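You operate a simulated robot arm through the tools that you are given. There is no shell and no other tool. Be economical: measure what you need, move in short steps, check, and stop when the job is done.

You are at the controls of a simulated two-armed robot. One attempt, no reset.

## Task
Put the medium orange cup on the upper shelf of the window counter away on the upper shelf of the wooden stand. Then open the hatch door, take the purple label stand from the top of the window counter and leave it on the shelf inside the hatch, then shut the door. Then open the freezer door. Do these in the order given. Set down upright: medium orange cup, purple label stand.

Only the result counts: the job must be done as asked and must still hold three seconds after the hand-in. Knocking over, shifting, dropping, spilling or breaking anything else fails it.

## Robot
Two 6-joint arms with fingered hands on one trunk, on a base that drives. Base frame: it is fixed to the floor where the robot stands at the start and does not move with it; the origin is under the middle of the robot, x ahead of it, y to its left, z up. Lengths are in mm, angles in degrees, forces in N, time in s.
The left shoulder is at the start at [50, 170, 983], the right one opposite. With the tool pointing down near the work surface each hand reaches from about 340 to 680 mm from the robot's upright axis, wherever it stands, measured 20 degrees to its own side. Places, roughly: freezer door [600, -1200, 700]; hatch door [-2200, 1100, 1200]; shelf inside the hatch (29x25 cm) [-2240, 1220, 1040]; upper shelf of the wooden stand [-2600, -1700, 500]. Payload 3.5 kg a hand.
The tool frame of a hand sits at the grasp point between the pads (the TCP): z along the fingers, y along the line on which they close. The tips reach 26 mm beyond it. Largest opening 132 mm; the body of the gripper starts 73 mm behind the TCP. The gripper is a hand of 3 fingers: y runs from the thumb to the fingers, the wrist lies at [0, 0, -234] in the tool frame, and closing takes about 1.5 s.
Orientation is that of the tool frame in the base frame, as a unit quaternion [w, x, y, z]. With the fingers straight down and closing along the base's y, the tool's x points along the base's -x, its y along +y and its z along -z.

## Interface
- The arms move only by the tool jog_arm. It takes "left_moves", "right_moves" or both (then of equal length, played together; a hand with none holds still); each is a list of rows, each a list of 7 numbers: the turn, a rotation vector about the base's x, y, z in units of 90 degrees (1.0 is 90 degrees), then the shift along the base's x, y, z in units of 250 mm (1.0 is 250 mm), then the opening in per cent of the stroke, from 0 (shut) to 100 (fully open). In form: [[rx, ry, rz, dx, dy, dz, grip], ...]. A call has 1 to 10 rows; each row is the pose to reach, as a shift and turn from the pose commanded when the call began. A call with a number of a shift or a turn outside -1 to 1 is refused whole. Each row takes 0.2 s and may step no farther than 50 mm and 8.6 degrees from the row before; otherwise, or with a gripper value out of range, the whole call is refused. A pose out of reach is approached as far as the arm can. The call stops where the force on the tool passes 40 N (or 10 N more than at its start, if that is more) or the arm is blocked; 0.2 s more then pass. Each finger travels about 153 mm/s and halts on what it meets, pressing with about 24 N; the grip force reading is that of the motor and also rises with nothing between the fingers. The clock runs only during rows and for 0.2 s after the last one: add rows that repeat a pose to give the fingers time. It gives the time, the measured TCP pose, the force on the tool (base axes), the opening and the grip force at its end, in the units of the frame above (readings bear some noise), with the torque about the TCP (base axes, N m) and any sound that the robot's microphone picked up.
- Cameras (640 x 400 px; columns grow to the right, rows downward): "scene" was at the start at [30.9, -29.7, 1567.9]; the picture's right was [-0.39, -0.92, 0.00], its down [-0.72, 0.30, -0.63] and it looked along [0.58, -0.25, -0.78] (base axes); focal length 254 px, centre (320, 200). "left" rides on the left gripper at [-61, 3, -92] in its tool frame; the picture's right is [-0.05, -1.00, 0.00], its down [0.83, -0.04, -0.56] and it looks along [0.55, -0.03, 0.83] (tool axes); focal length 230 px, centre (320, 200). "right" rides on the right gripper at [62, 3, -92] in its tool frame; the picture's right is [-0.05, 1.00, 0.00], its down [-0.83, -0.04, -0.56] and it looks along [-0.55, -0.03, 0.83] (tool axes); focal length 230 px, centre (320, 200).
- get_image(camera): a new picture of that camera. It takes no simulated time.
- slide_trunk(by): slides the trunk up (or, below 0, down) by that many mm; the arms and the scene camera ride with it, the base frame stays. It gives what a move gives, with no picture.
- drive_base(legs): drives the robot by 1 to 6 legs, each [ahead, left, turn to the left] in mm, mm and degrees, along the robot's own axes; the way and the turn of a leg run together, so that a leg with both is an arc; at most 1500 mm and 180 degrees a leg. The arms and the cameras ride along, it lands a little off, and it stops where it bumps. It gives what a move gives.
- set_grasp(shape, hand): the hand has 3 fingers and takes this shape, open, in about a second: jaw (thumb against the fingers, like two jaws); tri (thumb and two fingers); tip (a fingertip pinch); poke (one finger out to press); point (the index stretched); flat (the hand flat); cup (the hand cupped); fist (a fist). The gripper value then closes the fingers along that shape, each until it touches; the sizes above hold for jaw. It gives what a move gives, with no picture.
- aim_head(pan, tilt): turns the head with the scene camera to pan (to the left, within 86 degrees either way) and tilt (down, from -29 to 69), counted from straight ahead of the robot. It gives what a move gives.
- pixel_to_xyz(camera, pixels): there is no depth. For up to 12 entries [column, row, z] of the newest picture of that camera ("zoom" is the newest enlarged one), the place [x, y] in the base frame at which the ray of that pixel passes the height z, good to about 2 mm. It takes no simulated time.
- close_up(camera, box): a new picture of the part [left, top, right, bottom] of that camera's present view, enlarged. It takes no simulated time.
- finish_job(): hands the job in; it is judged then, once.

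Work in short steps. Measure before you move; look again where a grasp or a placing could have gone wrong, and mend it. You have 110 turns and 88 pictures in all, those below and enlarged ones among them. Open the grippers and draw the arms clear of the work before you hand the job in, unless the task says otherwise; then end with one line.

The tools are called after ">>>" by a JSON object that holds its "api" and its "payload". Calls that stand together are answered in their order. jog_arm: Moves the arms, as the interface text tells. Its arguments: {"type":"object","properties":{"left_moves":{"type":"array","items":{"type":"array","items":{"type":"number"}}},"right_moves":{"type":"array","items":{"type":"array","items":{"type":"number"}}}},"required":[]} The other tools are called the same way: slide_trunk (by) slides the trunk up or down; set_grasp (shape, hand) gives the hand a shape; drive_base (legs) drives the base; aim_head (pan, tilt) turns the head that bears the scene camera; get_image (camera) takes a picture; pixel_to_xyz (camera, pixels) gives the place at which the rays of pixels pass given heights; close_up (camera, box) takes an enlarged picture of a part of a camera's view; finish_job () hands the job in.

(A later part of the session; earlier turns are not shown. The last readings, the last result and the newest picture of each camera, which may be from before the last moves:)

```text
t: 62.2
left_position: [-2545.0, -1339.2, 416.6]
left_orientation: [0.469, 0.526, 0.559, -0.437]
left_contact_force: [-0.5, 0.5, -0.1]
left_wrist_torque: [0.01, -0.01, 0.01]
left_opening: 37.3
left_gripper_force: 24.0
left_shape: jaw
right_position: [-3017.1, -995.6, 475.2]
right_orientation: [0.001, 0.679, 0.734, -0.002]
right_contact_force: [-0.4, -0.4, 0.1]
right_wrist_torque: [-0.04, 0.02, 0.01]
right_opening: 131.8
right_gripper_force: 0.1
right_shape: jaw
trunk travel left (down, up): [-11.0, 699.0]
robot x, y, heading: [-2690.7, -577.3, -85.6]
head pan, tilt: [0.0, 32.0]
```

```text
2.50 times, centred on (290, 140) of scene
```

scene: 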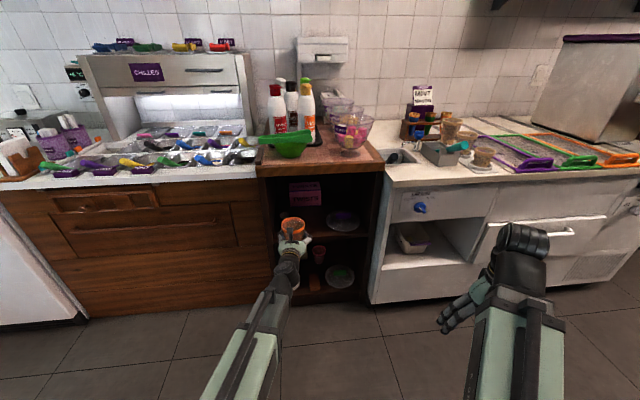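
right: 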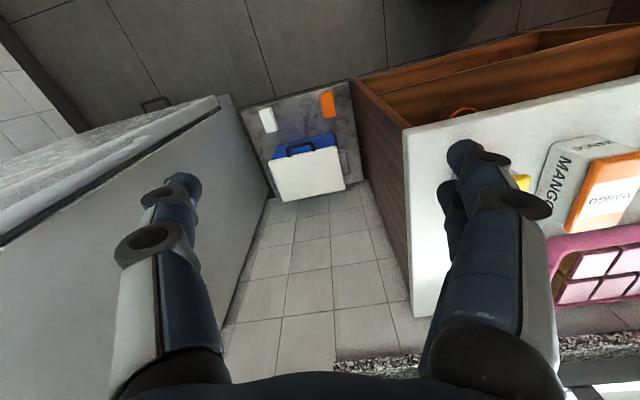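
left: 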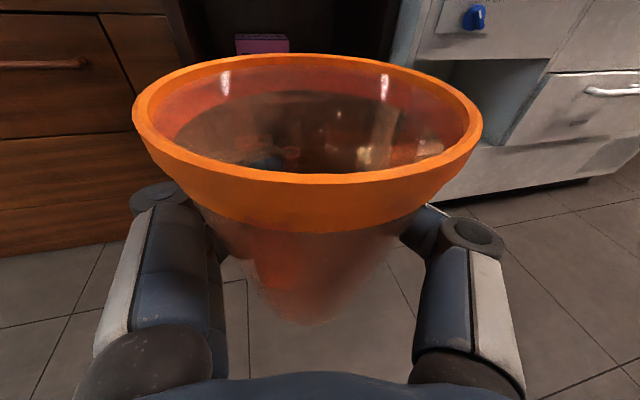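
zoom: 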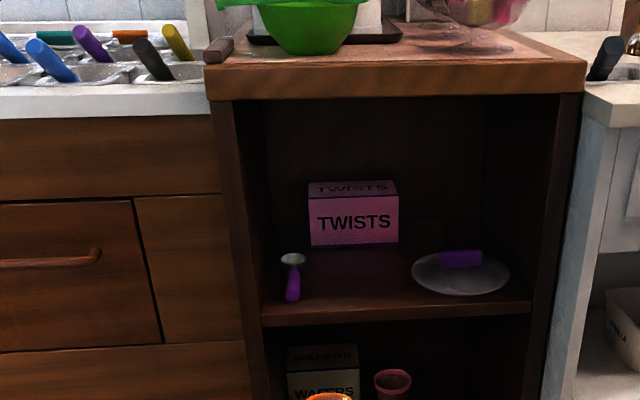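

Now I measure the same shelf edge and plate points from this low view.

>>> {"api": "pixel_to_xyz", "payload": {"camera": "zoom", "pixels": [[515, 302, 480], [515, 302, 500], [515, 302, 520], [412, 272, 480], [412, 272, 500], [412, 272, 520], [292, 300, 500], [350, 285, 500], [262, 318, 500], [302, 265, 500], [310, 247, 500]]}}

```text
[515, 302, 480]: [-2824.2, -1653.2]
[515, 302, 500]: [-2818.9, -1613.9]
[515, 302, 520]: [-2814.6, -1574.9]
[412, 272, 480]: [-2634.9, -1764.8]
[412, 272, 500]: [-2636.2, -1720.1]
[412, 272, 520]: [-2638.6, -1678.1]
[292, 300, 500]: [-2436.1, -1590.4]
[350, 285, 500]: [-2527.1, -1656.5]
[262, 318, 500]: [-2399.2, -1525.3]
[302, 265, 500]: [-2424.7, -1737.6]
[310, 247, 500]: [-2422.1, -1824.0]
```

Best estimate: shelf z≈500–545, edge at y≈-1500 near x=-2543. I raise so the cup bottom is ~z 590, and drive in to ~60 short of the spot.

>>> {"api": "slide_trunk", "payload": {"by": 225}}

>>> {"api": "drive_base", "payload": {"legs": [[130, -18, 0]]}}

>>> {"api": "get_image", "payload": {"camera": "left"}}

>>> {"api": "close_up", "payload": {"camera": "scene", "box": [200, 110, 380, 270]}}

```text
t: 64.6
left_position: [-2545.9, -1340.6, 640.9]
left_orientation: [0.469, 0.527, 0.559, -0.437]
left_contact_force: [-0.3, 1.4, -1.1]
left_wrist_torque: [-0.01, 0.0, 0.03]
left_opening: 37.2
left_gripper_force: 23.8
left_shape: jaw
right_position: [-3018.8, -995.7, 701.4]
right_orientation: [0.001, 0.68, 0.734, -0.002]
right_contact_force: [-0.3, -0.6, -0.6]
right_wrist_torque: [0.0, -0.02, 0.01]
right_opening: 131.8
right_gripper_force: 0.1
right_shape: jaw
trunk travel left (down, up): [-236.0, 474.0]
robot x, y, heading: [-2694.7, -579.0, -85.4]
head pan, tilt: [0.0, 32.0]
```

```text
t: 65.9
left_position: [-2555.1, -1472.3, 641.7]
left_orientation: [0.469, 0.527, 0.558, -0.438]
left_contact_force: [-0.7, -0.1, -1.0]
left_wrist_torque: [0.0, 0.0, 0.02]
left_opening: 37.2
left_gripper_force: 23.9
left_shape: jaw
right_position: [-3027.2, -1127.8, 700.8]
right_orientation: [0.001, 0.681, 0.733, -0.002]
right_contact_force: [0.7, -0.3, -0.4]
right_wrist_torque: [0.0, -0.03, -0.03]
right_opening: 131.9
right_gripper_force: 0.1
right_shape: jaw
trunk travel left (down, up): [-236.0, 474.0]
robot x, y, heading: [-2702.7, -713.5, -85.9]
head pan, tilt: [0.0, 32.0]
```

```text
56 pictures are left
```

left: 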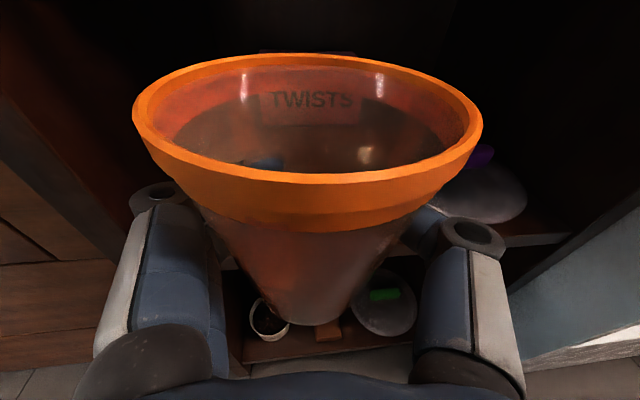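

```text
2.50 times, centred on (290, 190) of scene
```

zoom: 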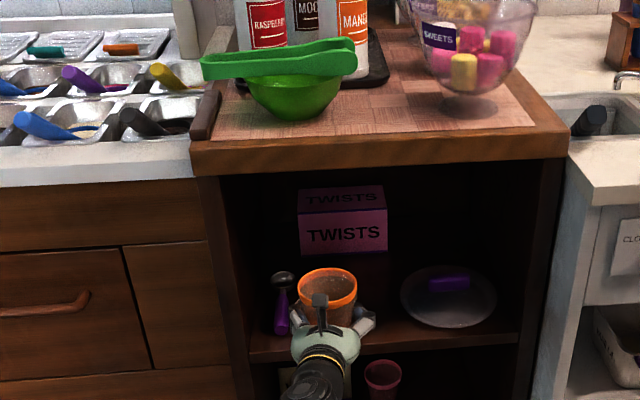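

The left camera now sees the shelf edge right of the cup at (560,240) and the plate's right end (526,203); I cross-check height with the scene view.

>>> {"api": "pixel_to_xyz", "payload": {"camera": "left", "pixels": [[560, 240, 500], [560, 240, 520], [560, 240, 540], [525, 203, 500], [525, 203, 520], [525, 203, 540], [476, 156, 520], [476, 156, 540]]}}

>>> {"api": "pixel_to_xyz", "payload": {"camera": "zoom", "pixels": [[515, 333, 500], [515, 333, 520], [515, 333, 540], [497, 298, 500], [497, 298, 520], [497, 298, 540], [402, 297, 500], [402, 297, 520], [283, 330, 500], [283, 330, 520], [292, 278, 520]]}}

```text
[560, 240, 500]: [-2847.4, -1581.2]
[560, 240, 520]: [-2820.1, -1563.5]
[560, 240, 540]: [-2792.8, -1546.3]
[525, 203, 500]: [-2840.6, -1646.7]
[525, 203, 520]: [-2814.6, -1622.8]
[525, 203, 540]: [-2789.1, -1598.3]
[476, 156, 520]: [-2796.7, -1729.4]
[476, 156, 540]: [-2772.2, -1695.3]
```

```text
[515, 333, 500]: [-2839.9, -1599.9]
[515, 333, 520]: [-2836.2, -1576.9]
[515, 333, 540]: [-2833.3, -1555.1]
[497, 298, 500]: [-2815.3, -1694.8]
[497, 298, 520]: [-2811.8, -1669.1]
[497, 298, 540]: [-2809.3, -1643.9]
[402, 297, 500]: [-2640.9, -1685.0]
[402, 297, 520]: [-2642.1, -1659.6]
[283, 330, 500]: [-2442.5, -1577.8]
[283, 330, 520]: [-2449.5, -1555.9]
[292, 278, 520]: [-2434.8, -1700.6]
```

Shelf height ≈ 515 (x-parallax agrees). I drive in 125 mm to put the cup ~75 mm behind the edge, between scoop and plate.

>>> {"api": "drive_base", "payload": {"legs": [[125, 0, 0]]}}

>>> {"api": "close_up", "payload": {"camera": "scene", "box": [200, 110, 380, 270]}}

```text
t: 67.2
left_position: [-2547.0, -1597.1, 640.8]
left_orientation: [0.468, 0.527, 0.558, -0.438]
left_contact_force: [0.8, 0.0, -0.1]
left_wrist_torque: [0.04, -0.02, -0.03]
left_opening: 37.2
left_gripper_force: 23.8
left_shape: jaw
right_position: [-3018.4, -1251.0, 701.2]
right_orientation: [0.001, 0.681, 0.732, -0.001]
right_contact_force: [0.8, 0.8, -0.3]
right_wrist_torque: [-0.01, 0.01, -0.01]
right_opening: 132.0
right_gripper_force: 0.1
right_shape: jaw
trunk travel left (down, up): [-236.0, 474.0]
robot x, y, heading: [-2694.8, -837.9, -85.7]
head pan, tilt: [0.0, 32.0]
```

```text
2.50 times, centred on (290, 190) of scene
```

zoom: 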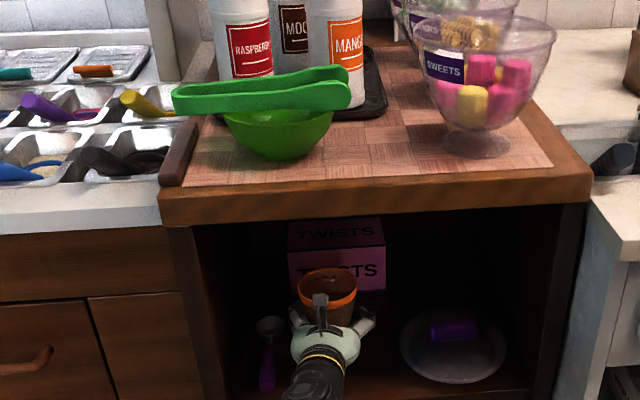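

Cup is inside the bay, clear of scoop and plate. I lower 55 by trunk, then the rest in guarded 3 mm arm steps.

>>> {"api": "slide_trunk", "payload": {"by": -52}}

>>> {"api": "get_image", "payload": {"camera": "left"}}

>>> {"api": "close_up", "payload": {"camera": "scene", "box": [200, 130, 380, 290]}}

```text
t: 68.1
left_position: [-2547.4, -1596.9, 589.7]
left_orientation: [0.468, 0.527, 0.558, -0.437]
left_contact_force: [0.3, 0.2, -1.4]
left_wrist_torque: [0.02, 0.03, 0.0]
left_opening: 37.4
left_gripper_force: 24.2
left_shape: jaw
right_position: [-3019.2, -1251.7, 648.1]
right_orientation: [0.0, 0.681, 0.732, -0.003]
right_contact_force: [0.6, -0.1, -0.2]
right_wrist_torque: [0.01, -0.03, 0.04]
right_opening: 131.8
right_gripper_force: 0.0
right_shape: jaw
trunk travel left (down, up): [-184.0, 526.0]
robot x, y, heading: [-2694.8, -835.7, -86.1]
head pan, tilt: [0.0, 32.0]
```

```text
53 pictures are left
```

left: 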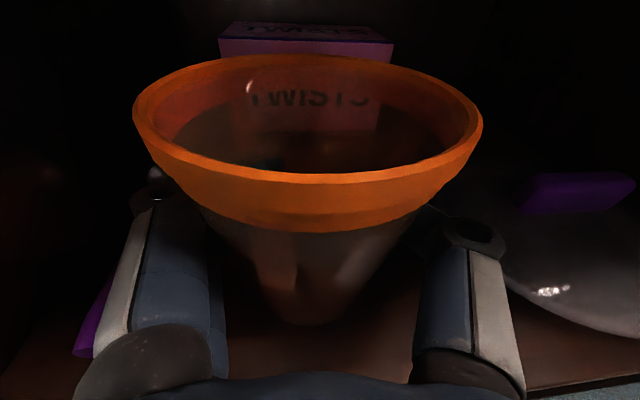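

```text
2.50 times, centred on (290, 210) of scene
```

zoom: 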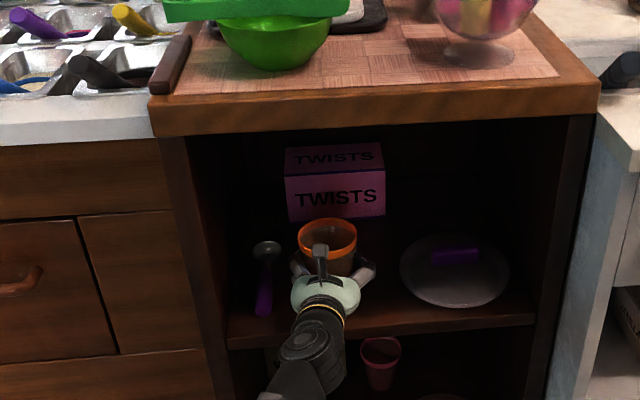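

Clear on both sides. Guarded lowering by 15 mm first.

>>> {"api": "jog_arm", "payload": {"left_moves": [[0, 0, 0, 0, 0, -0.02, 0], [0, 0, 0, 0, 0, -0.04, 0], [0, 0, 0, 0, 0, -0.06, 0]]}}

>>> {"api": "jog_arm", "payload": {"left_moves": [[0, 0, 0, 0, 0, -0.008, 0], [0, 0, 0, 0, 0, -0.016, 0]]}}

>>> {"api": "jog_arm", "payload": {"left_moves": [[0, 0, 0, 0, 0, -0.008, 0], [0, 0, 0, 0, 0, -0.012, 0]]}}

```text
t: 68.9
left_position: [-2547.1, -1597.4, 575.0]
left_orientation: [0.468, 0.528, 0.558, -0.437]
left_contact_force: [-0.3, 0.1, -1.0]
left_wrist_torque: [0.03, 0.0, -0.03]
left_opening: 37.1
left_gripper_force: 23.9
left_shape: jaw
right_position: [-3018.1, -1250.1, 647.4]
right_orientation: [0.001, 0.681, 0.733, -0.002]
right_contact_force: [0.0, 0.2, -0.3]
right_wrist_torque: [0.0, 0.01, 0.03]
right_opening: 132.0
right_gripper_force: 0.1
right_shape: jaw
trunk travel left (down, up): [-184.0, 526.0]
robot x, y, heading: [-2696.6, -839.2, -85.8]
head pan, tilt: [0.0, 32.0]
```

```text
t: 69.5
left_position: [-2547.3, -1597.4, 570.2]
left_orientation: [0.465, 0.53, 0.559, -0.436]
left_contact_force: [0.3, 0.2, -0.7]
left_wrist_torque: [0.01, 0.0, 0.01]
left_opening: 37.0
left_gripper_force: 23.7
left_shape: jaw
right_position: [-3018.4, -1250.7, 648.1]
right_orientation: [0.001, 0.681, 0.733, -0.002]
right_contact_force: [0.5, -0.7, 0.1]
right_wrist_torque: [0.03, 0.0, 0.0]
right_opening: 131.9
right_gripper_force: 0.0
right_shape: jaw
trunk travel left (down, up): [-184.0, 526.0]
robot x, y, heading: [-2693.6, -838.0, -85.9]
head pan, tilt: [0.0, 32.0]
```

```text
t: 70.1
left_position: [-2553.1, -1595.8, 564.0]
left_orientation: [0.451, 0.543, 0.559, -0.436]
left_contact_force: [2.4, -0.5, 6.6]
left_wrist_torque: [-0.09, -0.09, 0.04]
left_opening: 37.0
left_gripper_force: 24.5
left_shape: jaw
left hand out of reach, approached as far as the arm can: row 2
right_position: [-3017.9, -1252.2, 649.4]
right_orientation: [0.001, 0.681, 0.732, -0.002]
right_contact_force: [-0.3, 0.0, 0.3]
right_wrist_torque: [0.0, 0.0, 0.03]
right_opening: 132.0
right_gripper_force: 0.0
right_shape: jaw
trunk travel left (down, up): [-184.0, 526.0]
robot x, y, heading: [-2693.2, -837.9, -85.8]
head pan, tilt: [0.0, 32.0]
```

Arm hit a joint limit and tilted ~2.6°, with light contact (6.6 N) at TCP z 564. I raise the arm 24 mm with the tilt undone, then descend by trunk instead.

>>> {"api": "jog_arm", "payload": {"left_moves": [[0, 0, 0, 0, 0, 0.03, 0], [-0.011, -0.002, 0.009, 0.012, -0.003, 0.06, 0], [-0.0217, -0.0036, 0.0187, 0.024, -0.006, 0.1, 0], [-0.0217, -0.0036, 0.0187, 0.024, -0.006, 0.1, 0]]}}

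>>> {"api": "get_image", "payload": {"camera": "left"}}

```text
t: 71.1
left_position: [-2549.8, -1598.6, 587.6]
left_orientation: [0.464, 0.532, 0.557, -0.437]
left_contact_force: [0.8, 0.4, -0.5]
left_wrist_torque: [-0.04, -0.01, 0.02]
left_opening: 36.9
left_gripper_force: 23.9
left_shape: jaw
left hand out of reach, approached as far as the arm can: row 3, 4
right_position: [-3018.7, -1251.3, 649.3]
right_orientation: [0.001, 0.681, 0.732, -0.002]
right_contact_force: [-0.4, -0.8, 0.8]
right_wrist_torque: [0.0, 0.0, -0.01]
right_opening: 131.9
right_gripper_force: 0.0
right_shape: jaw
trunk travel left (down, up): [-184.0, 526.0]
robot x, y, heading: [-2693.8, -836.0, -85.6]
head pan, tilt: [0.0, 32.0]
```

```text
51 pictures are left
```

left: 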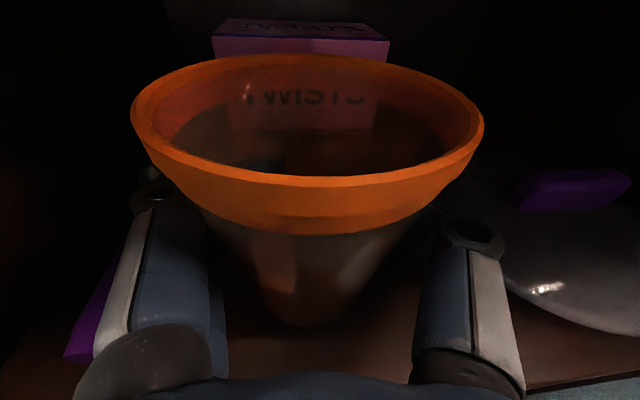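

Cup unchanged in the hand. I lower the trunk 19, then 2 mm at a time watching force.

>>> {"api": "slide_trunk", "payload": {"by": -19}}

>>> {"api": "slide_trunk", "payload": {"by": -3}}

```text
t: 71.8
left_position: [-2550.1, -1598.3, 570.1]
left_orientation: [0.463, 0.533, 0.557, -0.437]
left_contact_force: [0.1, 0.8, 0.1]
left_wrist_torque: [0.01, 0.0, -0.02]
left_opening: 37.2
left_gripper_force: 24.5
left_shape: jaw
right_position: [-3018.5, -1251.2, 629.8]
right_orientation: [0.0, 0.681, 0.732, -0.003]
right_contact_force: [-0.6, -0.5, -0.3]
right_wrist_torque: [-0.03, 0.01, 0.0]
right_opening: 132.0
right_gripper_force: 0.0
right_shape: jaw
trunk travel left (down, up): [-165.0, 545.0]
robot x, y, heading: [-2692.3, -837.9, -85.8]
head pan, tilt: [0.0, 32.0]
```

```text
t: 72.3
left_position: [-2548.4, -1598.6, 566.7]
left_orientation: [0.464, 0.532, 0.557, -0.438]
left_contact_force: [-0.5, 0.8, 0.0]
left_wrist_torque: [0.0, 0.01, 0.0]
left_opening: 37.1
left_gripper_force: 24.4
left_shape: jaw
right_position: [-3017.1, -1252.5, 627.9]
right_orientation: [0.0, 0.681, 0.733, -0.001]
right_contact_force: [0.9, -0.4, -0.1]
right_wrist_torque: [-0.02, 0.0, -0.02]
right_opening: 131.9
right_gripper_force: 0.0
right_shape: jaw
trunk travel left (down, up): [-162.0, 548.0]
robot x, y, heading: [-2692.7, -837.7, -85.8]
head pan, tilt: [0.0, 32.0]
```

No contact yet; further 2 mm steps.

>>> {"api": "slide_trunk", "payload": {"by": -2}}

>>> {"api": "slide_trunk", "payload": {"by": -2}}

```text
t: 72.8
left_position: [-2549.4, -1597.9, 564.8]
left_orientation: [0.464, 0.532, 0.557, -0.437]
left_contact_force: [-0.3, 0.0, 0.0]
left_wrist_torque: [-0.03, 0.0, 0.0]
left_opening: 37.0
left_gripper_force: 24.1
left_shape: jaw
right_position: [-3018.2, -1250.6, 625.0]
right_orientation: [0.001, 0.681, 0.733, -0.001]
right_contact_force: [0.0, 0.0, 0.9]
right_wrist_torque: [-0.02, 0.02, 0.01]
right_opening: 131.9
right_gripper_force: 0.1
right_shape: jaw
trunk travel left (down, up): [-160.0, 550.0]
robot x, y, heading: [-2693.4, -836.4, -85.7]
head pan, tilt: [0.0, 32.0]
```

```text
t: 73.3
left_position: [-2550.4, -1597.6, 564.3]
left_orientation: [0.464, 0.532, 0.556, -0.438]
left_contact_force: [0.9, 1.9, 9.3]
left_wrist_torque: [-0.01, -0.04, 0.03]
left_opening: 36.9
left_gripper_force: 24.1
left_shape: jaw
right_position: [-3019.2, -1250.0, 623.3]
right_orientation: [0.001, 0.681, 0.733, -0.002]
right_contact_force: [0.2, -1.2, 0.2]
right_wrist_torque: [0.02, 0.01, 0.01]
right_opening: 131.8
right_gripper_force: 0.0
right_shape: jaw
trunk travel left (down, up): [-158.0, 552.0]
robot x, y, heading: [-2690.7, -834.2, -85.9]
head pan, tilt: [0.0, 32.0]
```

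Contact at 9 N: the cup stands on the shelf. I open to ~72 % slowly.

>>> {"api": "jog_arm", "payload": {"left_moves": [[0, 0, 0, 0, 0, 0, 35], [0, 0, 0, 0, 0, 0, 42], [0, 0, 0, 0, 0, 0, 50], [0, 0, 0, 0, 0, 0, 60], [0, 0, 0, 0, 0, 0, 72], [0, 0, 0, 0, 0, 0, 72], [0, 0, 0, 0, 0, 0, 72]]}}

>>> {"api": "get_image", "payload": {"camera": "left"}}

```text
t: 74.9
left_position: [-2550.2, -1598.9, 562.5]
left_orientation: [0.463, 0.532, 0.557, -0.437]
left_contact_force: [-0.7, -0.2, 0.1]
left_wrist_torque: [-0.04, -0.02, 0.02]
left_opening: 94.7
left_gripper_force: 0.1
left_shape: jaw
right_position: [-3019.1, -1250.5, 623.1]
right_orientation: [0.001, 0.681, 0.732, -0.002]
right_contact_force: [0.8, 0.0, -0.6]
right_wrist_torque: [0.0, -0.02, 0.02]
right_opening: 131.8
right_gripper_force: 0.0
right_shape: jaw
trunk travel left (down, up): [-158.0, 552.0]
robot x, y, heading: [-2689.6, -837.7, -85.8]
head pan, tilt: [0.0, 32.0]
```

```text
50 pictures are left
```

left: 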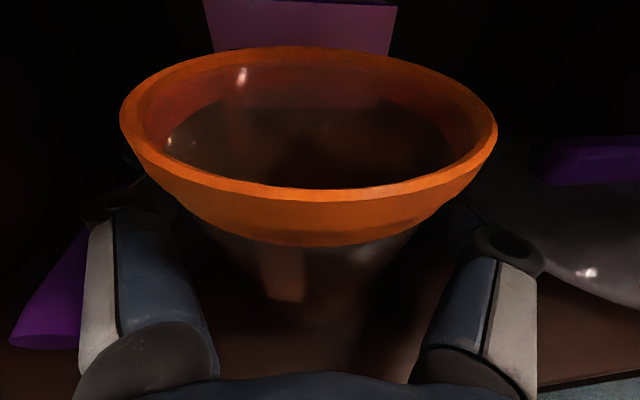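

Cup stands free. I back out straight and check.

>>> {"api": "drive_base", "payload": {"legs": [[-130, 0, 0], [-350, 0, 0]]}}

>>> {"api": "close_up", "payload": {"camera": "scene", "box": [200, 90, 380, 250]}}

```text
t: 78.1
left_position: [-2584.4, -1116.5, 562.9]
left_orientation: [0.465, 0.531, 0.557, -0.437]
left_contact_force: [0.5, -0.4, 0.4]
left_wrist_torque: [0.01, 0.01, 0.0]
left_opening: 94.5
left_gripper_force: 0.0
left_shape: jaw
right_position: [-3053.7, -768.4, 623.8]
right_orientation: [0.0, 0.68, 0.733, -0.001]
right_contact_force: [0.1, -0.9, -0.1]
right_wrist_torque: [-0.03, -0.01, -0.02]
right_opening: 132.1
right_gripper_force: 0.0
right_shape: jaw
trunk travel left (down, up): [-158.0, 552.0]
robot x, y, heading: [-2728.8, -355.7, -85.8]
head pan, tilt: [0.0, 32.0]
```

```text
2.50 times, centred on (290, 170) of scene
```

zoom: 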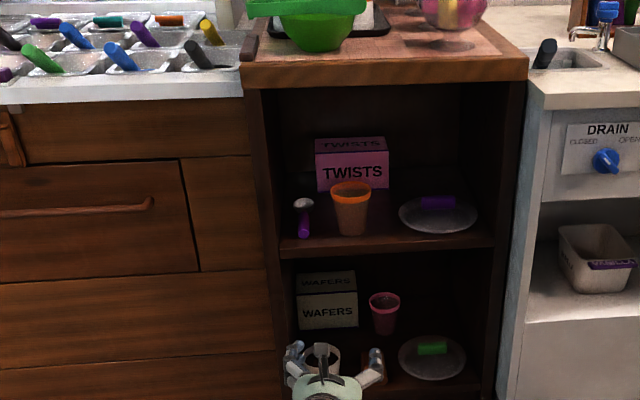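

Cup stands upright on the upper shelf. Next the hatch: I turn 180° and raise the trunk, then look at the opposite wall.

>>> {"api": "drive_base", "payload": {"legs": [[0, 0, 88], [0, 0, 88]]}}

>>> {"api": "slide_trunk", "payload": {"by": 440}}

>>> {"api": "aim_head", "payload": {"pan": -20, "tilt": 18}}

>>> {"api": "get_image", "payload": {"camera": "scene"}}

```text
t: 86.0
left_position: [-2832.6, 413.3, 563.1]
left_orientation: [0.449, -0.543, 0.546, 0.452]
left_contact_force: [0.0, -0.5, -0.4]
left_wrist_torque: [-0.01, 0.01, -0.01]
left_opening: 94.6
left_gripper_force: 0.1
left_shape: jaw
right_position: [-2382.3, 42.2, 623.7]
right_orientation: [-0.003, 0.714, -0.7, 0.0]
right_contact_force: [-1.2, -0.5, -0.1]
right_wrist_torque: [0.0, -0.01, 0.01]
right_opening: 131.8
right_gripper_force: 0.1
right_shape: jaw
trunk travel left (down, up): [-158.0, 552.0]
robot x, y, heading: [-2727.2, -359.7, 91.0]
head pan, tilt: [0.0, 32.0]
```

```text
refused: 440 is not a number from -400 to 400
```

```text
t: 86.8
left_position: [-2831.8, 413.0, 562.9]
left_orientation: [0.449, -0.543, 0.547, 0.452]
left_contact_force: [-0.2, 0.4, 0.7]
left_wrist_torque: [-0.02, 0.03, 0.0]
left_opening: 95.0
left_gripper_force: 0.0
left_shape: jaw
right_position: [-2382.2, 41.4, 623.4]
right_orientation: [-0.003, 0.714, -0.7, -0.001]
right_contact_force: [0.2, 0.7, 0.3]
right_wrist_torque: [-0.02, 0.0, 0.03]
right_opening: 131.9
right_gripper_force: 0.0
right_shape: jaw
trunk travel left (down, up): [-158.0, 552.0]
robot x, y, heading: [-2730.2, -354.3, 91.2]
head pan, tilt: [-20.0, 18.0]
```

```text
48 pictures are left
```

scene: 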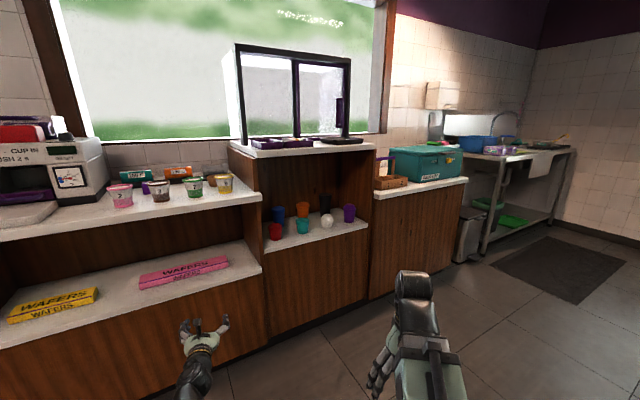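

The hatch is the framed glazed box at (237–350, 45–145) with a handle at (340,112). I zoom in and raise the trunk.

>>> {"api": "close_up", "payload": {"camera": "scene", "box": [215, 30, 395, 160]}}

>>> {"api": "slide_trunk", "payload": {"by": 300}}

>>> {"api": "drive_base", "payload": {"legs": [[0, -350, 0]]}}

>>> {"api": "aim_head", "payload": {"pan": -8, "tilt": 18}}

>>> {"api": "get_image", "payload": {"camera": "scene"}}

```text
3.08 times, centred on (305, 95) of scene
```

zoom: 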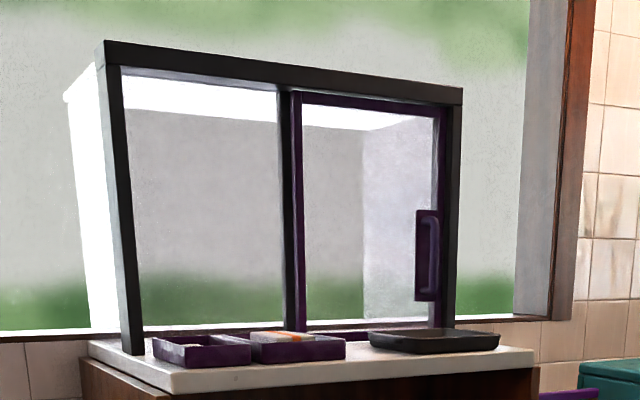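

```text
t: 89.8
left_position: [-2832.8, 413.1, 862.7]
left_orientation: [0.449, -0.543, 0.547, 0.452]
left_contact_force: [-0.3, -0.3, -0.1]
left_wrist_torque: [0.02, 0.0, -0.03]
left_opening: 94.8
left_gripper_force: 0.1
left_shape: jaw
right_position: [-2382.6, 41.9, 922.8]
right_orientation: [-0.003, 0.714, -0.7, 0.0]
right_contact_force: [-0.5, 0.6, -0.2]
right_wrist_torque: [0.03, 0.01, 0.04]
right_opening: 131.9
right_gripper_force: 0.1
right_shape: jaw
trunk travel left (down, up): [-458.0, 252.0]
robot x, y, heading: [-2729.7, -355.6, 91.3]
head pan, tilt: [-20.0, 18.0]
```

```text
t: 92.1
left_position: [-2483.0, 420.2, 863.1]
left_orientation: [0.449, -0.544, 0.545, 0.453]
left_contact_force: [-0.6, 0.1, 0.1]
left_wrist_torque: [0.0, 0.05, -0.03]
left_opening: 94.8
left_gripper_force: 0.1
left_shape: jaw
right_position: [-2031.1, 51.7, 923.4]
right_orientation: [-0.002, 0.716, -0.698, 0.0]
right_contact_force: [-0.9, -0.1, -1.0]
right_wrist_torque: [0.02, -0.02, -0.02]
right_opening: 131.9
right_gripper_force: 0.0
right_shape: jaw
trunk travel left (down, up): [-458.0, 252.0]
robot x, y, heading: [-2372.0, -346.1, 91.6]
head pan, tilt: [-20.0, 18.0]
```

```text
t: 92.9
left_position: [-2483.8, 420.3, 862.7]
left_orientation: [0.449, -0.544, 0.545, 0.453]
left_contact_force: [0.6, -0.2, 0.7]
left_wrist_torque: [0.0, -0.01, -0.01]
left_opening: 94.8
left_gripper_force: 0.0
left_shape: jaw
right_position: [-2031.4, 52.5, 924.0]
right_orientation: [-0.002, 0.716, -0.698, 0.0]
right_contact_force: [0.1, 0.3, -0.7]
right_wrist_torque: [-0.03, 0.02, 0.03]
right_opening: 131.7
right_gripper_force: 0.0
right_shape: jaw
trunk travel left (down, up): [-458.0, 252.0]
robot x, y, heading: [-2379.0, -343.6, 91.5]
head pan, tilt: [-8.0, 18.0]
```

```text
46 pictures are left
```

scene: 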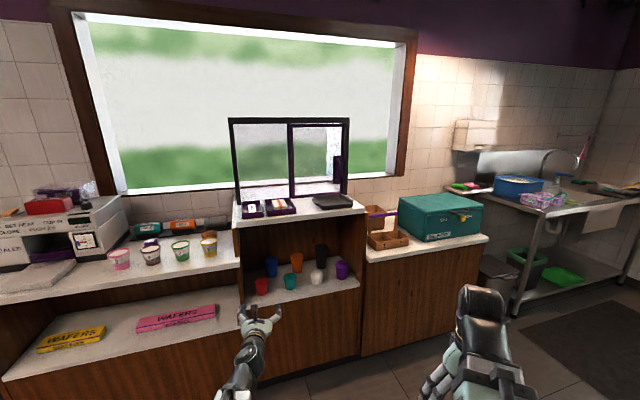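

It looks like a sliding door: the purple-framed right panel with a pull bar at (341,168) slides left. I zoom and estimate positions.

>>> {"api": "close_up", "payload": {"camera": "scene", "box": [220, 100, 380, 230]}}

>>> {"api": "pixel_to_xyz", "payload": {"camera": "scene", "pixels": [[339, 168, 1200], [339, 168, 1150], [236, 218, 1000], [363, 212, 1000], [240, 205, 1030], [345, 195, 1030], [360, 355, 0], [447, 328, 0]]}}

```text
3.08 times, centred on (300, 165) of scene
```

zoom: 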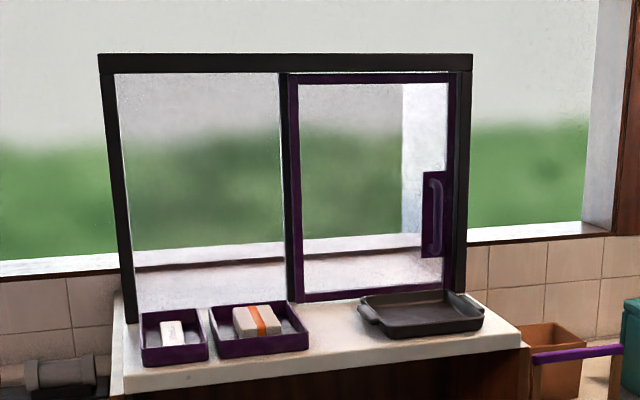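

```text
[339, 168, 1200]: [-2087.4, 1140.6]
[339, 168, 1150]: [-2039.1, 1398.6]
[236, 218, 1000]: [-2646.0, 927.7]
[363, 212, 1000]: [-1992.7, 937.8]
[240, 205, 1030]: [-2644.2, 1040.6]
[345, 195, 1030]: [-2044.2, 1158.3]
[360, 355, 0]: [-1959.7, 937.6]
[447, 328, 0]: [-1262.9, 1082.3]
```

The door panel spans x≈-2340…-2060, pull bar at ≈(-2087, ~1100, 1200). I raise the trunk, drive to line the left hand up with the bar and open the hand.

>>> {"api": "slide_trunk", "payload": {"by": 250}}

>>> {"api": "drive_base", "payload": {"legs": [[0, -423, -1.5], [400, 0, 0]]}}

>>> {"api": "jog_arm", "payload": {"left_moves": [[0, 0, 0, 0, 0, 0.15, 72], [0, 0, 0, 0, 0, 0.3, 72], [0, 0, 0, 0, 0, 0.37, 72], [0, 0, 0, 0, 0, 0.37, 72]]}}

>>> {"api": "get_image", "payload": {"camera": "left"}}

>>> {"api": "get_image", "payload": {"camera": "scene"}}

```text
t: 95.4
left_position: [-2482.9, 420.9, 1111.2]
left_orientation: [0.448, -0.545, 0.545, 0.453]
left_contact_force: [-0.6, 0.3, -0.1]
left_wrist_torque: [-0.01, 0.02, -0.03]
left_opening: 94.4
left_gripper_force: 0.2
left_shape: jaw
right_position: [-2031.3, 51.0, 1172.1]
right_orientation: [-0.003, 0.716, -0.698, 0.001]
right_contact_force: [0.1, 0.2, 0.8]
right_wrist_torque: [-0.01, 0.0, 0.0]
right_opening: 131.7
right_gripper_force: 0.0
right_shape: jaw
trunk travel left (down, up): [-708.0, 2.0]
robot x, y, heading: [-2374.0, -345.9, 91.6]
head pan, tilt: [-8.0, 18.0]
```

```text
t: 100.1
left_position: [-2018.6, 817.7, 1111.6]
left_orientation: [0.459, -0.531, 0.559, 0.441]
left_contact_force: [0.4, -0.5, -0.6]
left_wrist_torque: [0.02, -0.04, 0.02]
left_opening: 94.7
left_gripper_force: 0.1
left_shape: jaw
right_position: [-1586.2, 427.0, 1173.0]
right_orientation: [0.003, -0.699, 0.715, 0.0]
right_contact_force: [-0.7, -0.3, 0.0]
right_wrist_torque: [-0.04, -0.01, 0.0]
right_opening: 131.6
right_gripper_force: 0.0
right_shape: jaw
trunk travel left (down, up): [-708.0, 2.0]
robot x, y, heading: [-1951.2, 41.8, 88.9]
head pan, tilt: [-8.0, 18.0]
```

```text
t: 101.1
left_position: [-2018.6, 816.9, 1205.1]
left_orientation: [0.459, -0.531, 0.559, 0.442]
left_contact_force: [0.5, 0.3, -0.2]
left_wrist_torque: [-0.03, 0.0, -0.01]
left_opening: 94.7
left_gripper_force: 0.1
left_shape: jaw
right_position: [-1586.9, 425.2, 1173.2]
right_orientation: [0.002, -0.698, 0.716, 0.0]
right_contact_force: [-0.4, 0.9, -0.2]
right_wrist_torque: [0.04, 0.0, 0.0]
right_opening: 131.9
right_gripper_force: 0.0
right_shape: jaw
trunk travel left (down, up): [-708.0, 2.0]
robot x, y, heading: [-1952.2, 45.1, 88.9]
head pan, tilt: [-8.0, 18.0]
```

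```text
44 pictures are left
```

left: 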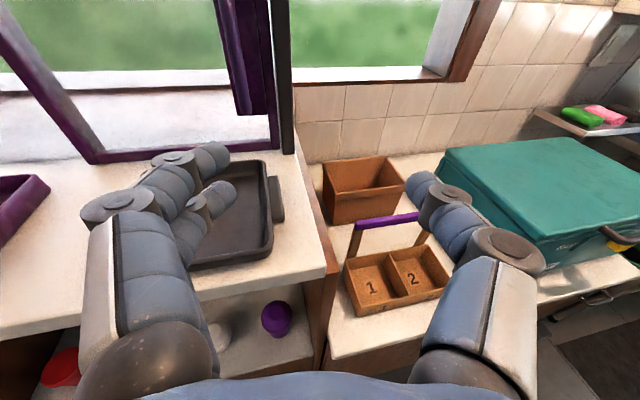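

```text
43 pictures are left
```

scene: 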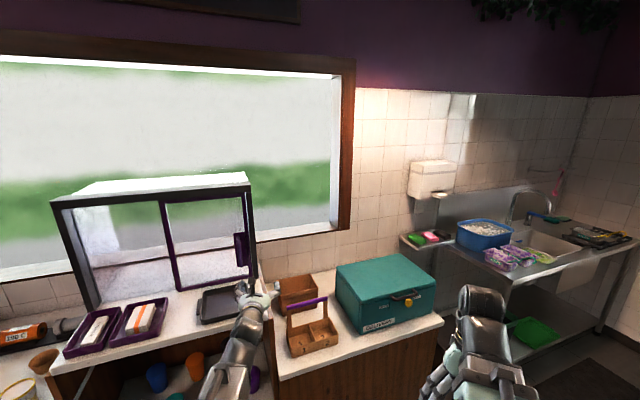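

I take a zoom on the handle to triangulate it with the left camera (bar lower end at ~(245,113) there).

>>> {"api": "close_up", "payload": {"camera": "scene", "box": [150, 180, 290, 320]}}

>>> {"api": "close_up", "payload": {"camera": "left", "box": [160, 0, 340, 170]}}

```text
2.86 times, centred on (220, 250) of scene
```

zoom: 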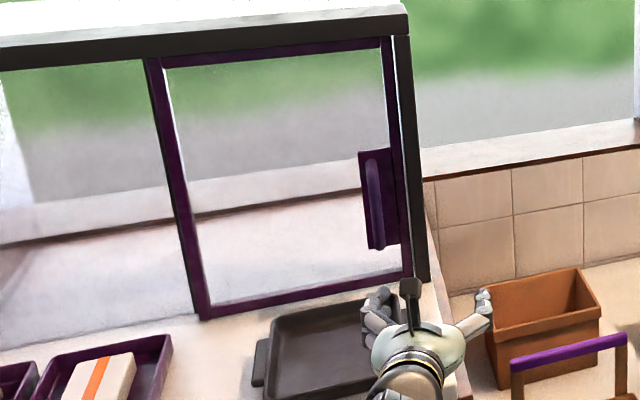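

```text
2.35 times, centred on (250, 85) of left
```

zoom: 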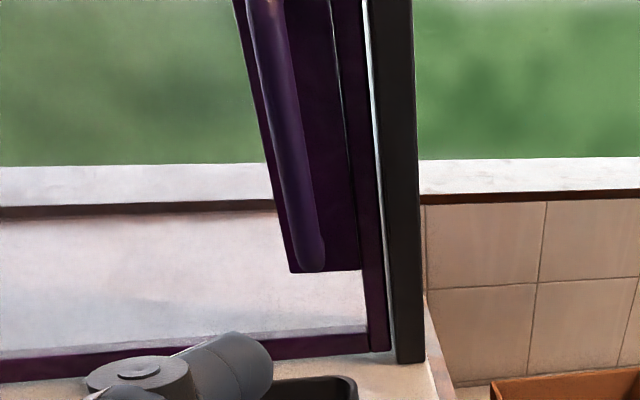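

I triangulate bar bottom, and the door's lower corners, from both cameras.

>>> {"api": "pixel_to_xyz", "payload": {"camera": "left", "pixels": [[246.6, 112.7, 1080], [246.6, 112.7, 1110], [246.6, 112.7, 1140], [270, 148, 1020], [270, 148, 1050], [93, 160, 1020], [93, 160, 1050]]}}

>>> {"api": "pixel_to_xyz", "payload": {"camera": "scene", "pixels": [[239.6, 266.4, 1080], [239.6, 266.4, 1110], [239.6, 266.4, 1140], [251, 277, 1020], [251, 277, 1050], [180.5, 291, 1020], [180.5, 291, 1050], [238, 236, 1200], [238, 236, 1250]]}}

```text
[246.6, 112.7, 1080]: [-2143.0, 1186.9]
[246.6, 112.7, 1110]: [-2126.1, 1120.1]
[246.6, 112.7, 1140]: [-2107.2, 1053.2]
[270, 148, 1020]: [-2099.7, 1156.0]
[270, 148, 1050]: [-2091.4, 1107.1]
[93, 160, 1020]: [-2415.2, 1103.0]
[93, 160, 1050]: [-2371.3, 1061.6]
```

```text
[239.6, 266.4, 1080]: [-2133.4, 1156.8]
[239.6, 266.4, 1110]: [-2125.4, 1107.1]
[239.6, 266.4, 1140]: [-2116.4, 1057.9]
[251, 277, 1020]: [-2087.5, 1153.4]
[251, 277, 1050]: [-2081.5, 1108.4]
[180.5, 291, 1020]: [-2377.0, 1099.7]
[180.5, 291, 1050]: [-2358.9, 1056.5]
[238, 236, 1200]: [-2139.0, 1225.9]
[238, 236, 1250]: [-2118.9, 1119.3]
```

Bar bottom ≈ (-2118,1085,1125), door yaw ≈ 10°. I turn to heading ~100° and line up 130 mm before the bar.

>>> {"api": "drive_base", "payload": {"legs": [[168, -67, 11.1]]}}

>>> {"api": "get_image", "payload": {"camera": "left"}}

```text
t: 102.6
left_position: [-2107.8, 959.2, 1204.6]
left_orientation: [-0.415, 0.581, -0.506, -0.483]
left_contact_force: [0.9, 0.4, -0.9]
left_wrist_torque: [0.04, 0.04, 0.01]
left_opening: 94.8
left_gripper_force: 0.1
left_shape: jaw
right_position: [-1608.0, 658.0, 1173.1]
right_orientation: [-0.001, 0.764, -0.645, -0.001]
right_contact_force: [0.0, -0.3, -0.6]
right_wrist_torque: [-0.05, 0.01, 0.0]
right_opening: 131.6
right_gripper_force: 0.1
right_shape: jaw
trunk travel left (down, up): [-708.0, 2.0]
robot x, y, heading: [-1894.6, 212.5, 99.8]
head pan, tilt: [-8.0, 18.0]
```

```text
40 pictures are left
```

left: 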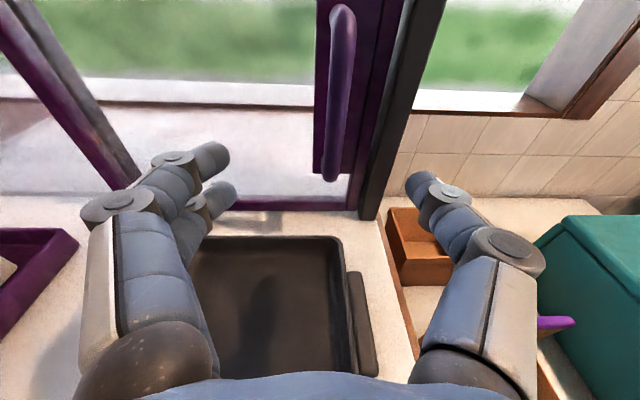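

Bar is ~126 mm ahead and 8 mm right of the hand axis. I narrow the opening, lower 12 mm, and drive ahead 85 mm.

>>> {"api": "jog_arm", "payload": {"left_moves": [[0, 0, 0, 0, 0, -0.05, 50], [0, 0, 0, 0, 0, -0.05, 50], [0, 0, 0, 0, 0, -0.05, 50]]}}

>>> {"api": "drive_base", "payload": {"legs": [[85, -8, 0]]}}

>>> {"api": "get_image", "payload": {"camera": "left"}}

```text
t: 103.4
left_position: [-2109.2, 957.7, 1192.9]
left_orientation: [-0.415, 0.582, -0.505, -0.484]
left_contact_force: [-0.3, -0.2, 0.1]
left_wrist_torque: [0.0, -0.01, 0.0]
left_opening: 66.7
left_gripper_force: 0.1
left_shape: jaw
right_position: [-1610.1, 656.9, 1172.7]
right_orientation: [-0.001, 0.764, -0.646, 0.001]
right_contact_force: [0.6, -0.1, 1.0]
right_wrist_torque: [-0.02, 0.0, 0.0]
right_opening: 131.8
right_gripper_force: 0.1
right_shape: jaw
trunk travel left (down, up): [-708.0, 2.0]
robot x, y, heading: [-1898.2, 216.4, 99.5]
head pan, tilt: [-8.0, 18.0]
```

```text
t: 104.4
left_position: [-2115.3, 1044.8, 1192.5]
left_orientation: [-0.414, 0.582, -0.506, -0.483]
left_contact_force: [0.0, 0.6, -0.5]
left_wrist_torque: [0.03, 0.0, 0.0]
left_opening: 66.3
left_gripper_force: 0.0
left_shape: jaw
right_position: [-1616.7, 745.5, 1172.8]
right_orientation: [-0.001, 0.764, -0.646, 0.0]
right_contact_force: [0.1, 1.0, -0.7]
right_wrist_torque: [-0.04, 0.02, -0.04]
right_opening: 131.8
right_gripper_force: 0.1
right_shape: jaw
trunk travel left (down, up): [-708.0, 2.0]
robot x, y, heading: [-1901.9, 300.9, 99.4]
head pan, tilt: [-8.0, 18.0]
```

```text
39 pictures are left
```

left: 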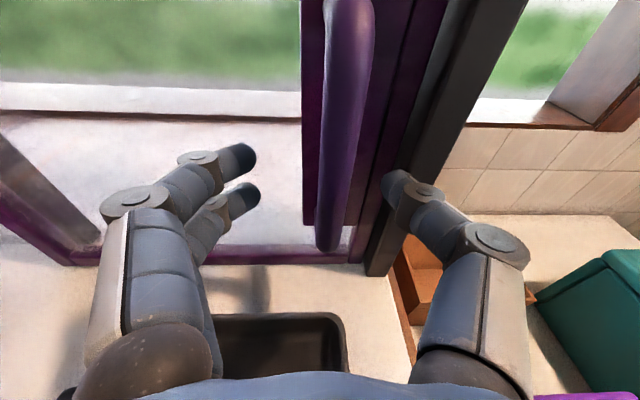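

Bar is ~12 mm right of the axis and ~40 ahead. I narrow to 34 %, shift 9 mm right and go ahead 26 mm with the arm.

>>> {"api": "jog_arm", "payload": {"left_moves": [[0, 0, 0, 0.036, 0.005, 0, 34], [0, 0, 0, 0.036, 0.005, 0, 34], [0, 0, 0, 0.036, 0.005, 0, 34], [0, 0, 0, 0.028, 0.06, 0, 34], [0, 0, 0, 0.021, 0.109, 0, 34], [0, 0, 0, 0.021, 0.109, 0, 34]]}}

>>> {"api": "get_image", "payload": {"camera": "left"}}

```text
t: 105.9
left_position: [-2111.0, 1064.6, 1195.6]
left_orientation: [-0.415, 0.582, -0.505, -0.484]
left_contact_force: [-0.3, -22.7, 3.3]
left_wrist_torque: [-0.03, -0.17, 0.18]
left_opening: 34.0
left_gripper_force: 24.0
left_shape: jaw
right_position: [-1616.4, 739.9, 1173.5]
right_orientation: [-0.004, 0.764, -0.645, -0.002]
right_contact_force: [0.3, 1.2, 0.3]
right_wrist_torque: [-0.03, 0.0, 0.0]
right_opening: 131.8
right_gripper_force: 0.2
right_shape: jaw
trunk travel left (down, up): [-708.0, 2.0]
robot x, y, heading: [-1899.8, 298.2, 99.6]
head pan, tilt: [-8.0, 18.0]
stopped in row 6 (left hand): the force on the tool passed its limit at 42 N (the readings are from after the stop); the commanded pose is now the measured one
```

```text
38 pictures are left
```

left: 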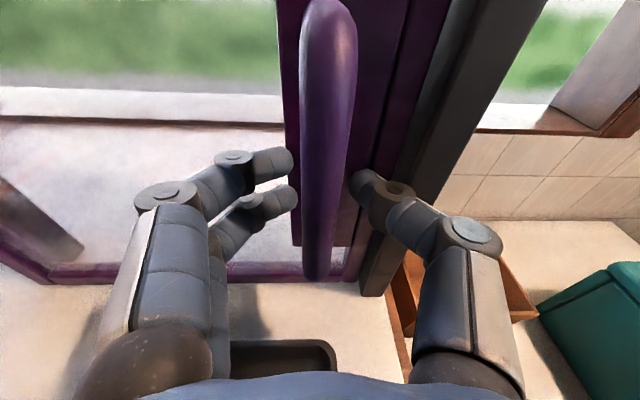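

The tips met the door/post plane (42 N) and are now on both sides of the bar. I back off 5 mm and close on the bar.

>>> {"api": "jog_arm", "payload": {"left_moves": [[0, 0, 0, 0.003, -0.022, 0, 34], [0, 0, 0, 0.003, -0.022, 0, 20], [0, 0, 0, 0.003, -0.022, 0, 5], [0, 0, 0, 0.003, -0.022, 0, 0], [0, 0, 0, 0.003, -0.022, 0, 0], [0, 0, 0, 0.003, -0.022, 0, 0]]}}

>>> {"api": "get_image", "payload": {"camera": "left"}}

```text
t: 107.3
left_position: [-2109.8, 1062.0, 1194.0]
left_orientation: [-0.415, 0.582, -0.505, -0.484]
left_contact_force: [-3.0, -0.6, 9.8]
left_wrist_torque: [0.39, -0.02, 0.25]
left_opening: 29.0
left_gripper_force: 24.8
left_shape: jaw
right_position: [-1616.4, 741.1, 1172.9]
right_orientation: [-0.003, 0.764, -0.645, -0.001]
right_contact_force: [-0.2, -0.6, -0.5]
right_wrist_torque: [-0.02, 0.0, 0.01]
right_opening: 131.7
right_gripper_force: 0.0
right_shape: jaw
trunk travel left (down, up): [-708.0, 2.0]
robot x, y, heading: [-1903.2, 299.8, 99.5]
head pan, tilt: [-8.0, 18.0]
```

```text
37 pictures are left
```

left: 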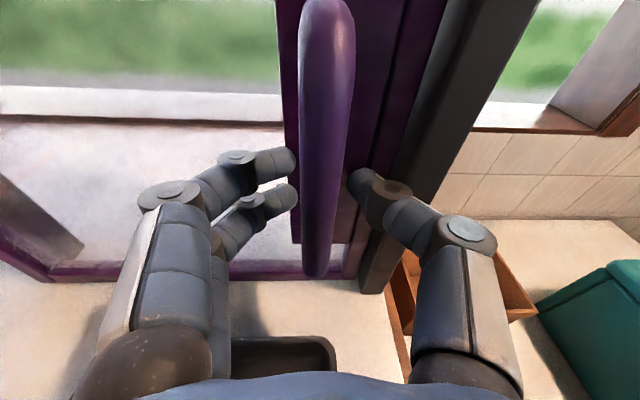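

Bar gripped (29 mm). I slide it left along (-0.985,-0.172) by 100 mm.

>>> {"api": "jog_arm", "payload": {"left_moves": [[0, 0, 0, -0.04, -0.007, 0, 0], [0, 0, 0, -0.1, -0.0175, 0, 0], [0, 0, 0, -0.2, -0.035, 0, 0], [0, 0, 0, -0.3, -0.0525, 0, 0], [0, 0, 0, -0.4, -0.07, 0, 0]]}}

>>> {"api": "get_image", "payload": {"camera": "left"}}

```text
t: 108.5
left_position: [-2211.0, 1044.8, 1193.0]
left_orientation: [-0.414, 0.582, -0.505, -0.483]
left_contact_force: [3.8, -17.3, 4.3]
left_wrist_torque: [0.12, -0.2, 0.04]
left_opening: 28.7
left_gripper_force: 24.2
left_shape: jaw
right_position: [-1615.6, 740.6, 1173.7]
right_orientation: [-0.003, 0.764, -0.645, -0.002]
right_contact_force: [0.1, -0.8, 0.4]
right_wrist_torque: [0.01, -0.02, -0.03]
right_opening: 131.8
right_gripper_force: 0.0
right_shape: jaw
trunk travel left (down, up): [-708.0, 2.0]
robot x, y, heading: [-1901.2, 299.8, 99.5]
head pan, tilt: [-8.0, 18.0]
```

```text
36 pictures are left
```

left: 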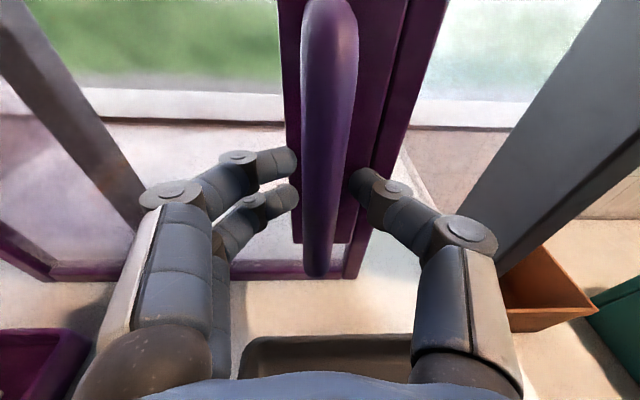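

The door slides. I continue 140 mm with slightly more -y to relieve the 17 N push.

>>> {"api": "jog_arm", "payload": {"left_moves": [[0, 0, 0, -0.06, -0.023, 0, 0], [0, 0, 0, -0.14, -0.037, 0, 0], [0, 0, 0, -0.22, -0.051, 0, 0], [0, 0, 0, -0.3, -0.066, 0, 0], [0, 0, 0, -0.38, -0.081, 0, 0], [0, 0, 0, -0.46, -0.096, 0, 0], [0, 0, 0, -0.54, -0.11, 0, 0]]}}

>>> {"api": "get_image", "payload": {"camera": "scene"}}

```text
t: 110.1
left_position: [-2346.7, 1017.9, 1193.5]
left_orientation: [-0.414, 0.582, -0.505, -0.484]
left_contact_force: [-0.1, -3.8, 9.3]
left_wrist_torque: [0.35, -0.01, 0.12]
left_opening: 28.1
left_gripper_force: 24.0
left_shape: jaw
right_position: [-1616.6, 740.6, 1173.1]
right_orientation: [-0.003, 0.764, -0.646, -0.001]
right_contact_force: [0.5, 0.1, -0.5]
right_wrist_torque: [-0.02, 0.01, 0.0]
right_opening: 131.8
right_gripper_force: 0.0
right_shape: jaw
trunk travel left (down, up): [-708.0, 2.0]
robot x, y, heading: [-1898.7, 296.3, 99.3]
head pan, tilt: [-8.0, 18.0]
```

```text
35 pictures are left
```

scene: 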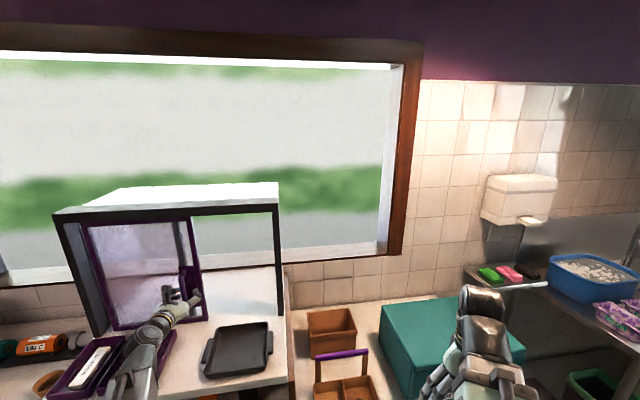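

Door is open ~243 mm; I push the rest to its end stop (≤35 mm).

>>> {"api": "jog_arm", "payload": {"left_moves": [[0, 0, 0, -0.05, -0.009, 0, 0], [0, 0, 0, -0.1, -0.018, 0, 0], [0, 0, 0, -0.14, -0.026, 0, 0]]}}

```text
t: 110.9
left_position: [-2376.7, 1011.1, 1195.1]
left_orientation: [-0.415, 0.582, -0.507, -0.482]
left_contact_force: [11.9, -2.4, 8.6]
left_wrist_torque: [0.27, -0.38, -0.52]
left_opening: 28.2
left_gripper_force: 23.7
left_shape: jaw
right_position: [-1612.9, 741.2, 1171.4]
right_orientation: [-0.002, 0.763, -0.646, -0.001]
right_contact_force: [-0.3, 0.1, 0.2]
right_wrist_torque: [-0.02, -0.04, -0.01]
right_opening: 131.7
right_gripper_force: 0.1
right_shape: jaw
trunk travel left (down, up): [-708.0, 2.0]
robot x, y, heading: [-1900.8, 299.9, 99.5]
head pan, tilt: [-8.0, 18.0]
```

At the end stop (~272 mm travel). I release and back the hand away along its axis, then look into the hatch.

>>> {"api": "jog_arm", "payload": {"left_moves": [[0, 0, 0, 0, 0, 0, 30], [0, 0, 0, 0, 0, 0, 45], [0, 0, 0, 0, 0, 0, 50], [0, 0, 0, 0.03, -0.18, 0, 50], [0, 0, 0, 0.06, -0.36, 0, 60], [0, 0, 0, 0.06, -0.36, 0, 60]]}}

>>> {"api": "drive_base", "payload": {"legs": [[-200, 0, 0]]}}

>>> {"api": "aim_head", "payload": {"pan": 20, "tilt": 25}}

>>> {"api": "get_image", "payload": {"camera": "scene"}}

```text
t: 112.3
left_position: [-2364.5, 920.0, 1190.1]
left_orientation: [-0.413, 0.583, -0.504, -0.485]
left_contact_force: [0.4, -1.4, -0.1]
left_wrist_torque: [0.02, -0.07, 0.02]
left_opening: 78.6
left_gripper_force: 0.1
left_shape: jaw
right_position: [-1616.1, 742.1, 1171.7]
right_orientation: [-0.002, 0.764, -0.646, -0.001]
right_contact_force: [-0.2, -0.2, -0.9]
right_wrist_torque: [-0.01, -0.02, 0.03]
right_opening: 132.1
right_gripper_force: 0.1
right_shape: jaw
trunk travel left (down, up): [-708.0, 2.0]
robot x, y, heading: [-1902.0, 298.0, 99.9]
head pan, tilt: [-8.0, 18.0]
```

```text
t: 113.8
left_position: [-2331.2, 726.4, 1191.5]
left_orientation: [-0.414, 0.583, -0.506, -0.483]
left_contact_force: [0.7, -0.3, 0.6]
left_wrist_torque: [0.0, -0.02, -0.01]
left_opening: 78.4
left_gripper_force: 0.0
left_shape: jaw
right_position: [-1581.2, 547.8, 1173.4]
right_orientation: [-0.003, 0.762, -0.647, -0.001]
right_contact_force: [0.2, -1.2, 0.3]
right_wrist_torque: [0.0, -0.02, -0.02]
right_opening: 132.0
right_gripper_force: 0.0
right_shape: jaw
trunk travel left (down, up): [-708.0, 2.0]
robot x, y, heading: [-1869.7, 104.3, 99.5]
head pan, tilt: [-8.0, 18.0]
```

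```text
t: 114.8
left_position: [-2332.1, 728.7, 1190.9]
left_orientation: [-0.415, 0.582, -0.507, -0.482]
left_contact_force: [-0.9, -0.6, 0.4]
left_wrist_torque: [0.02, -0.04, -0.02]
left_opening: 78.6
left_gripper_force: 0.0
left_shape: jaw
right_position: [-1583.3, 548.5, 1171.8]
right_orientation: [-0.002, 0.763, -0.647, 0.0]
right_contact_force: [-0.7, -0.1, -0.1]
right_wrist_torque: [-0.03, 0.01, 0.03]
right_opening: 132.1
right_gripper_force: 0.1
right_shape: jaw
trunk travel left (down, up): [-708.0, 2.0]
robot x, y, heading: [-1866.4, 103.2, 99.4]
head pan, tilt: [20.0, 25.0]
```

```text
34 pictures are left
```

scene: 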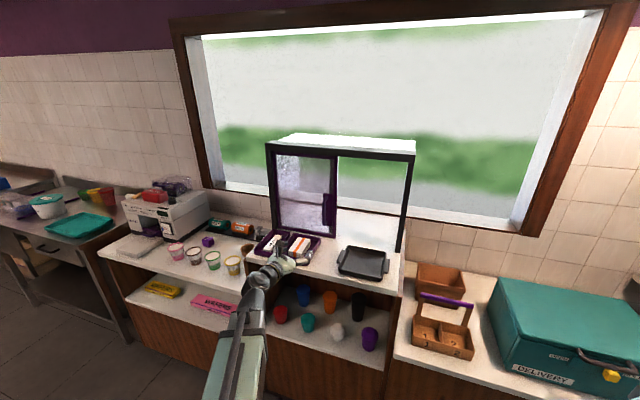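

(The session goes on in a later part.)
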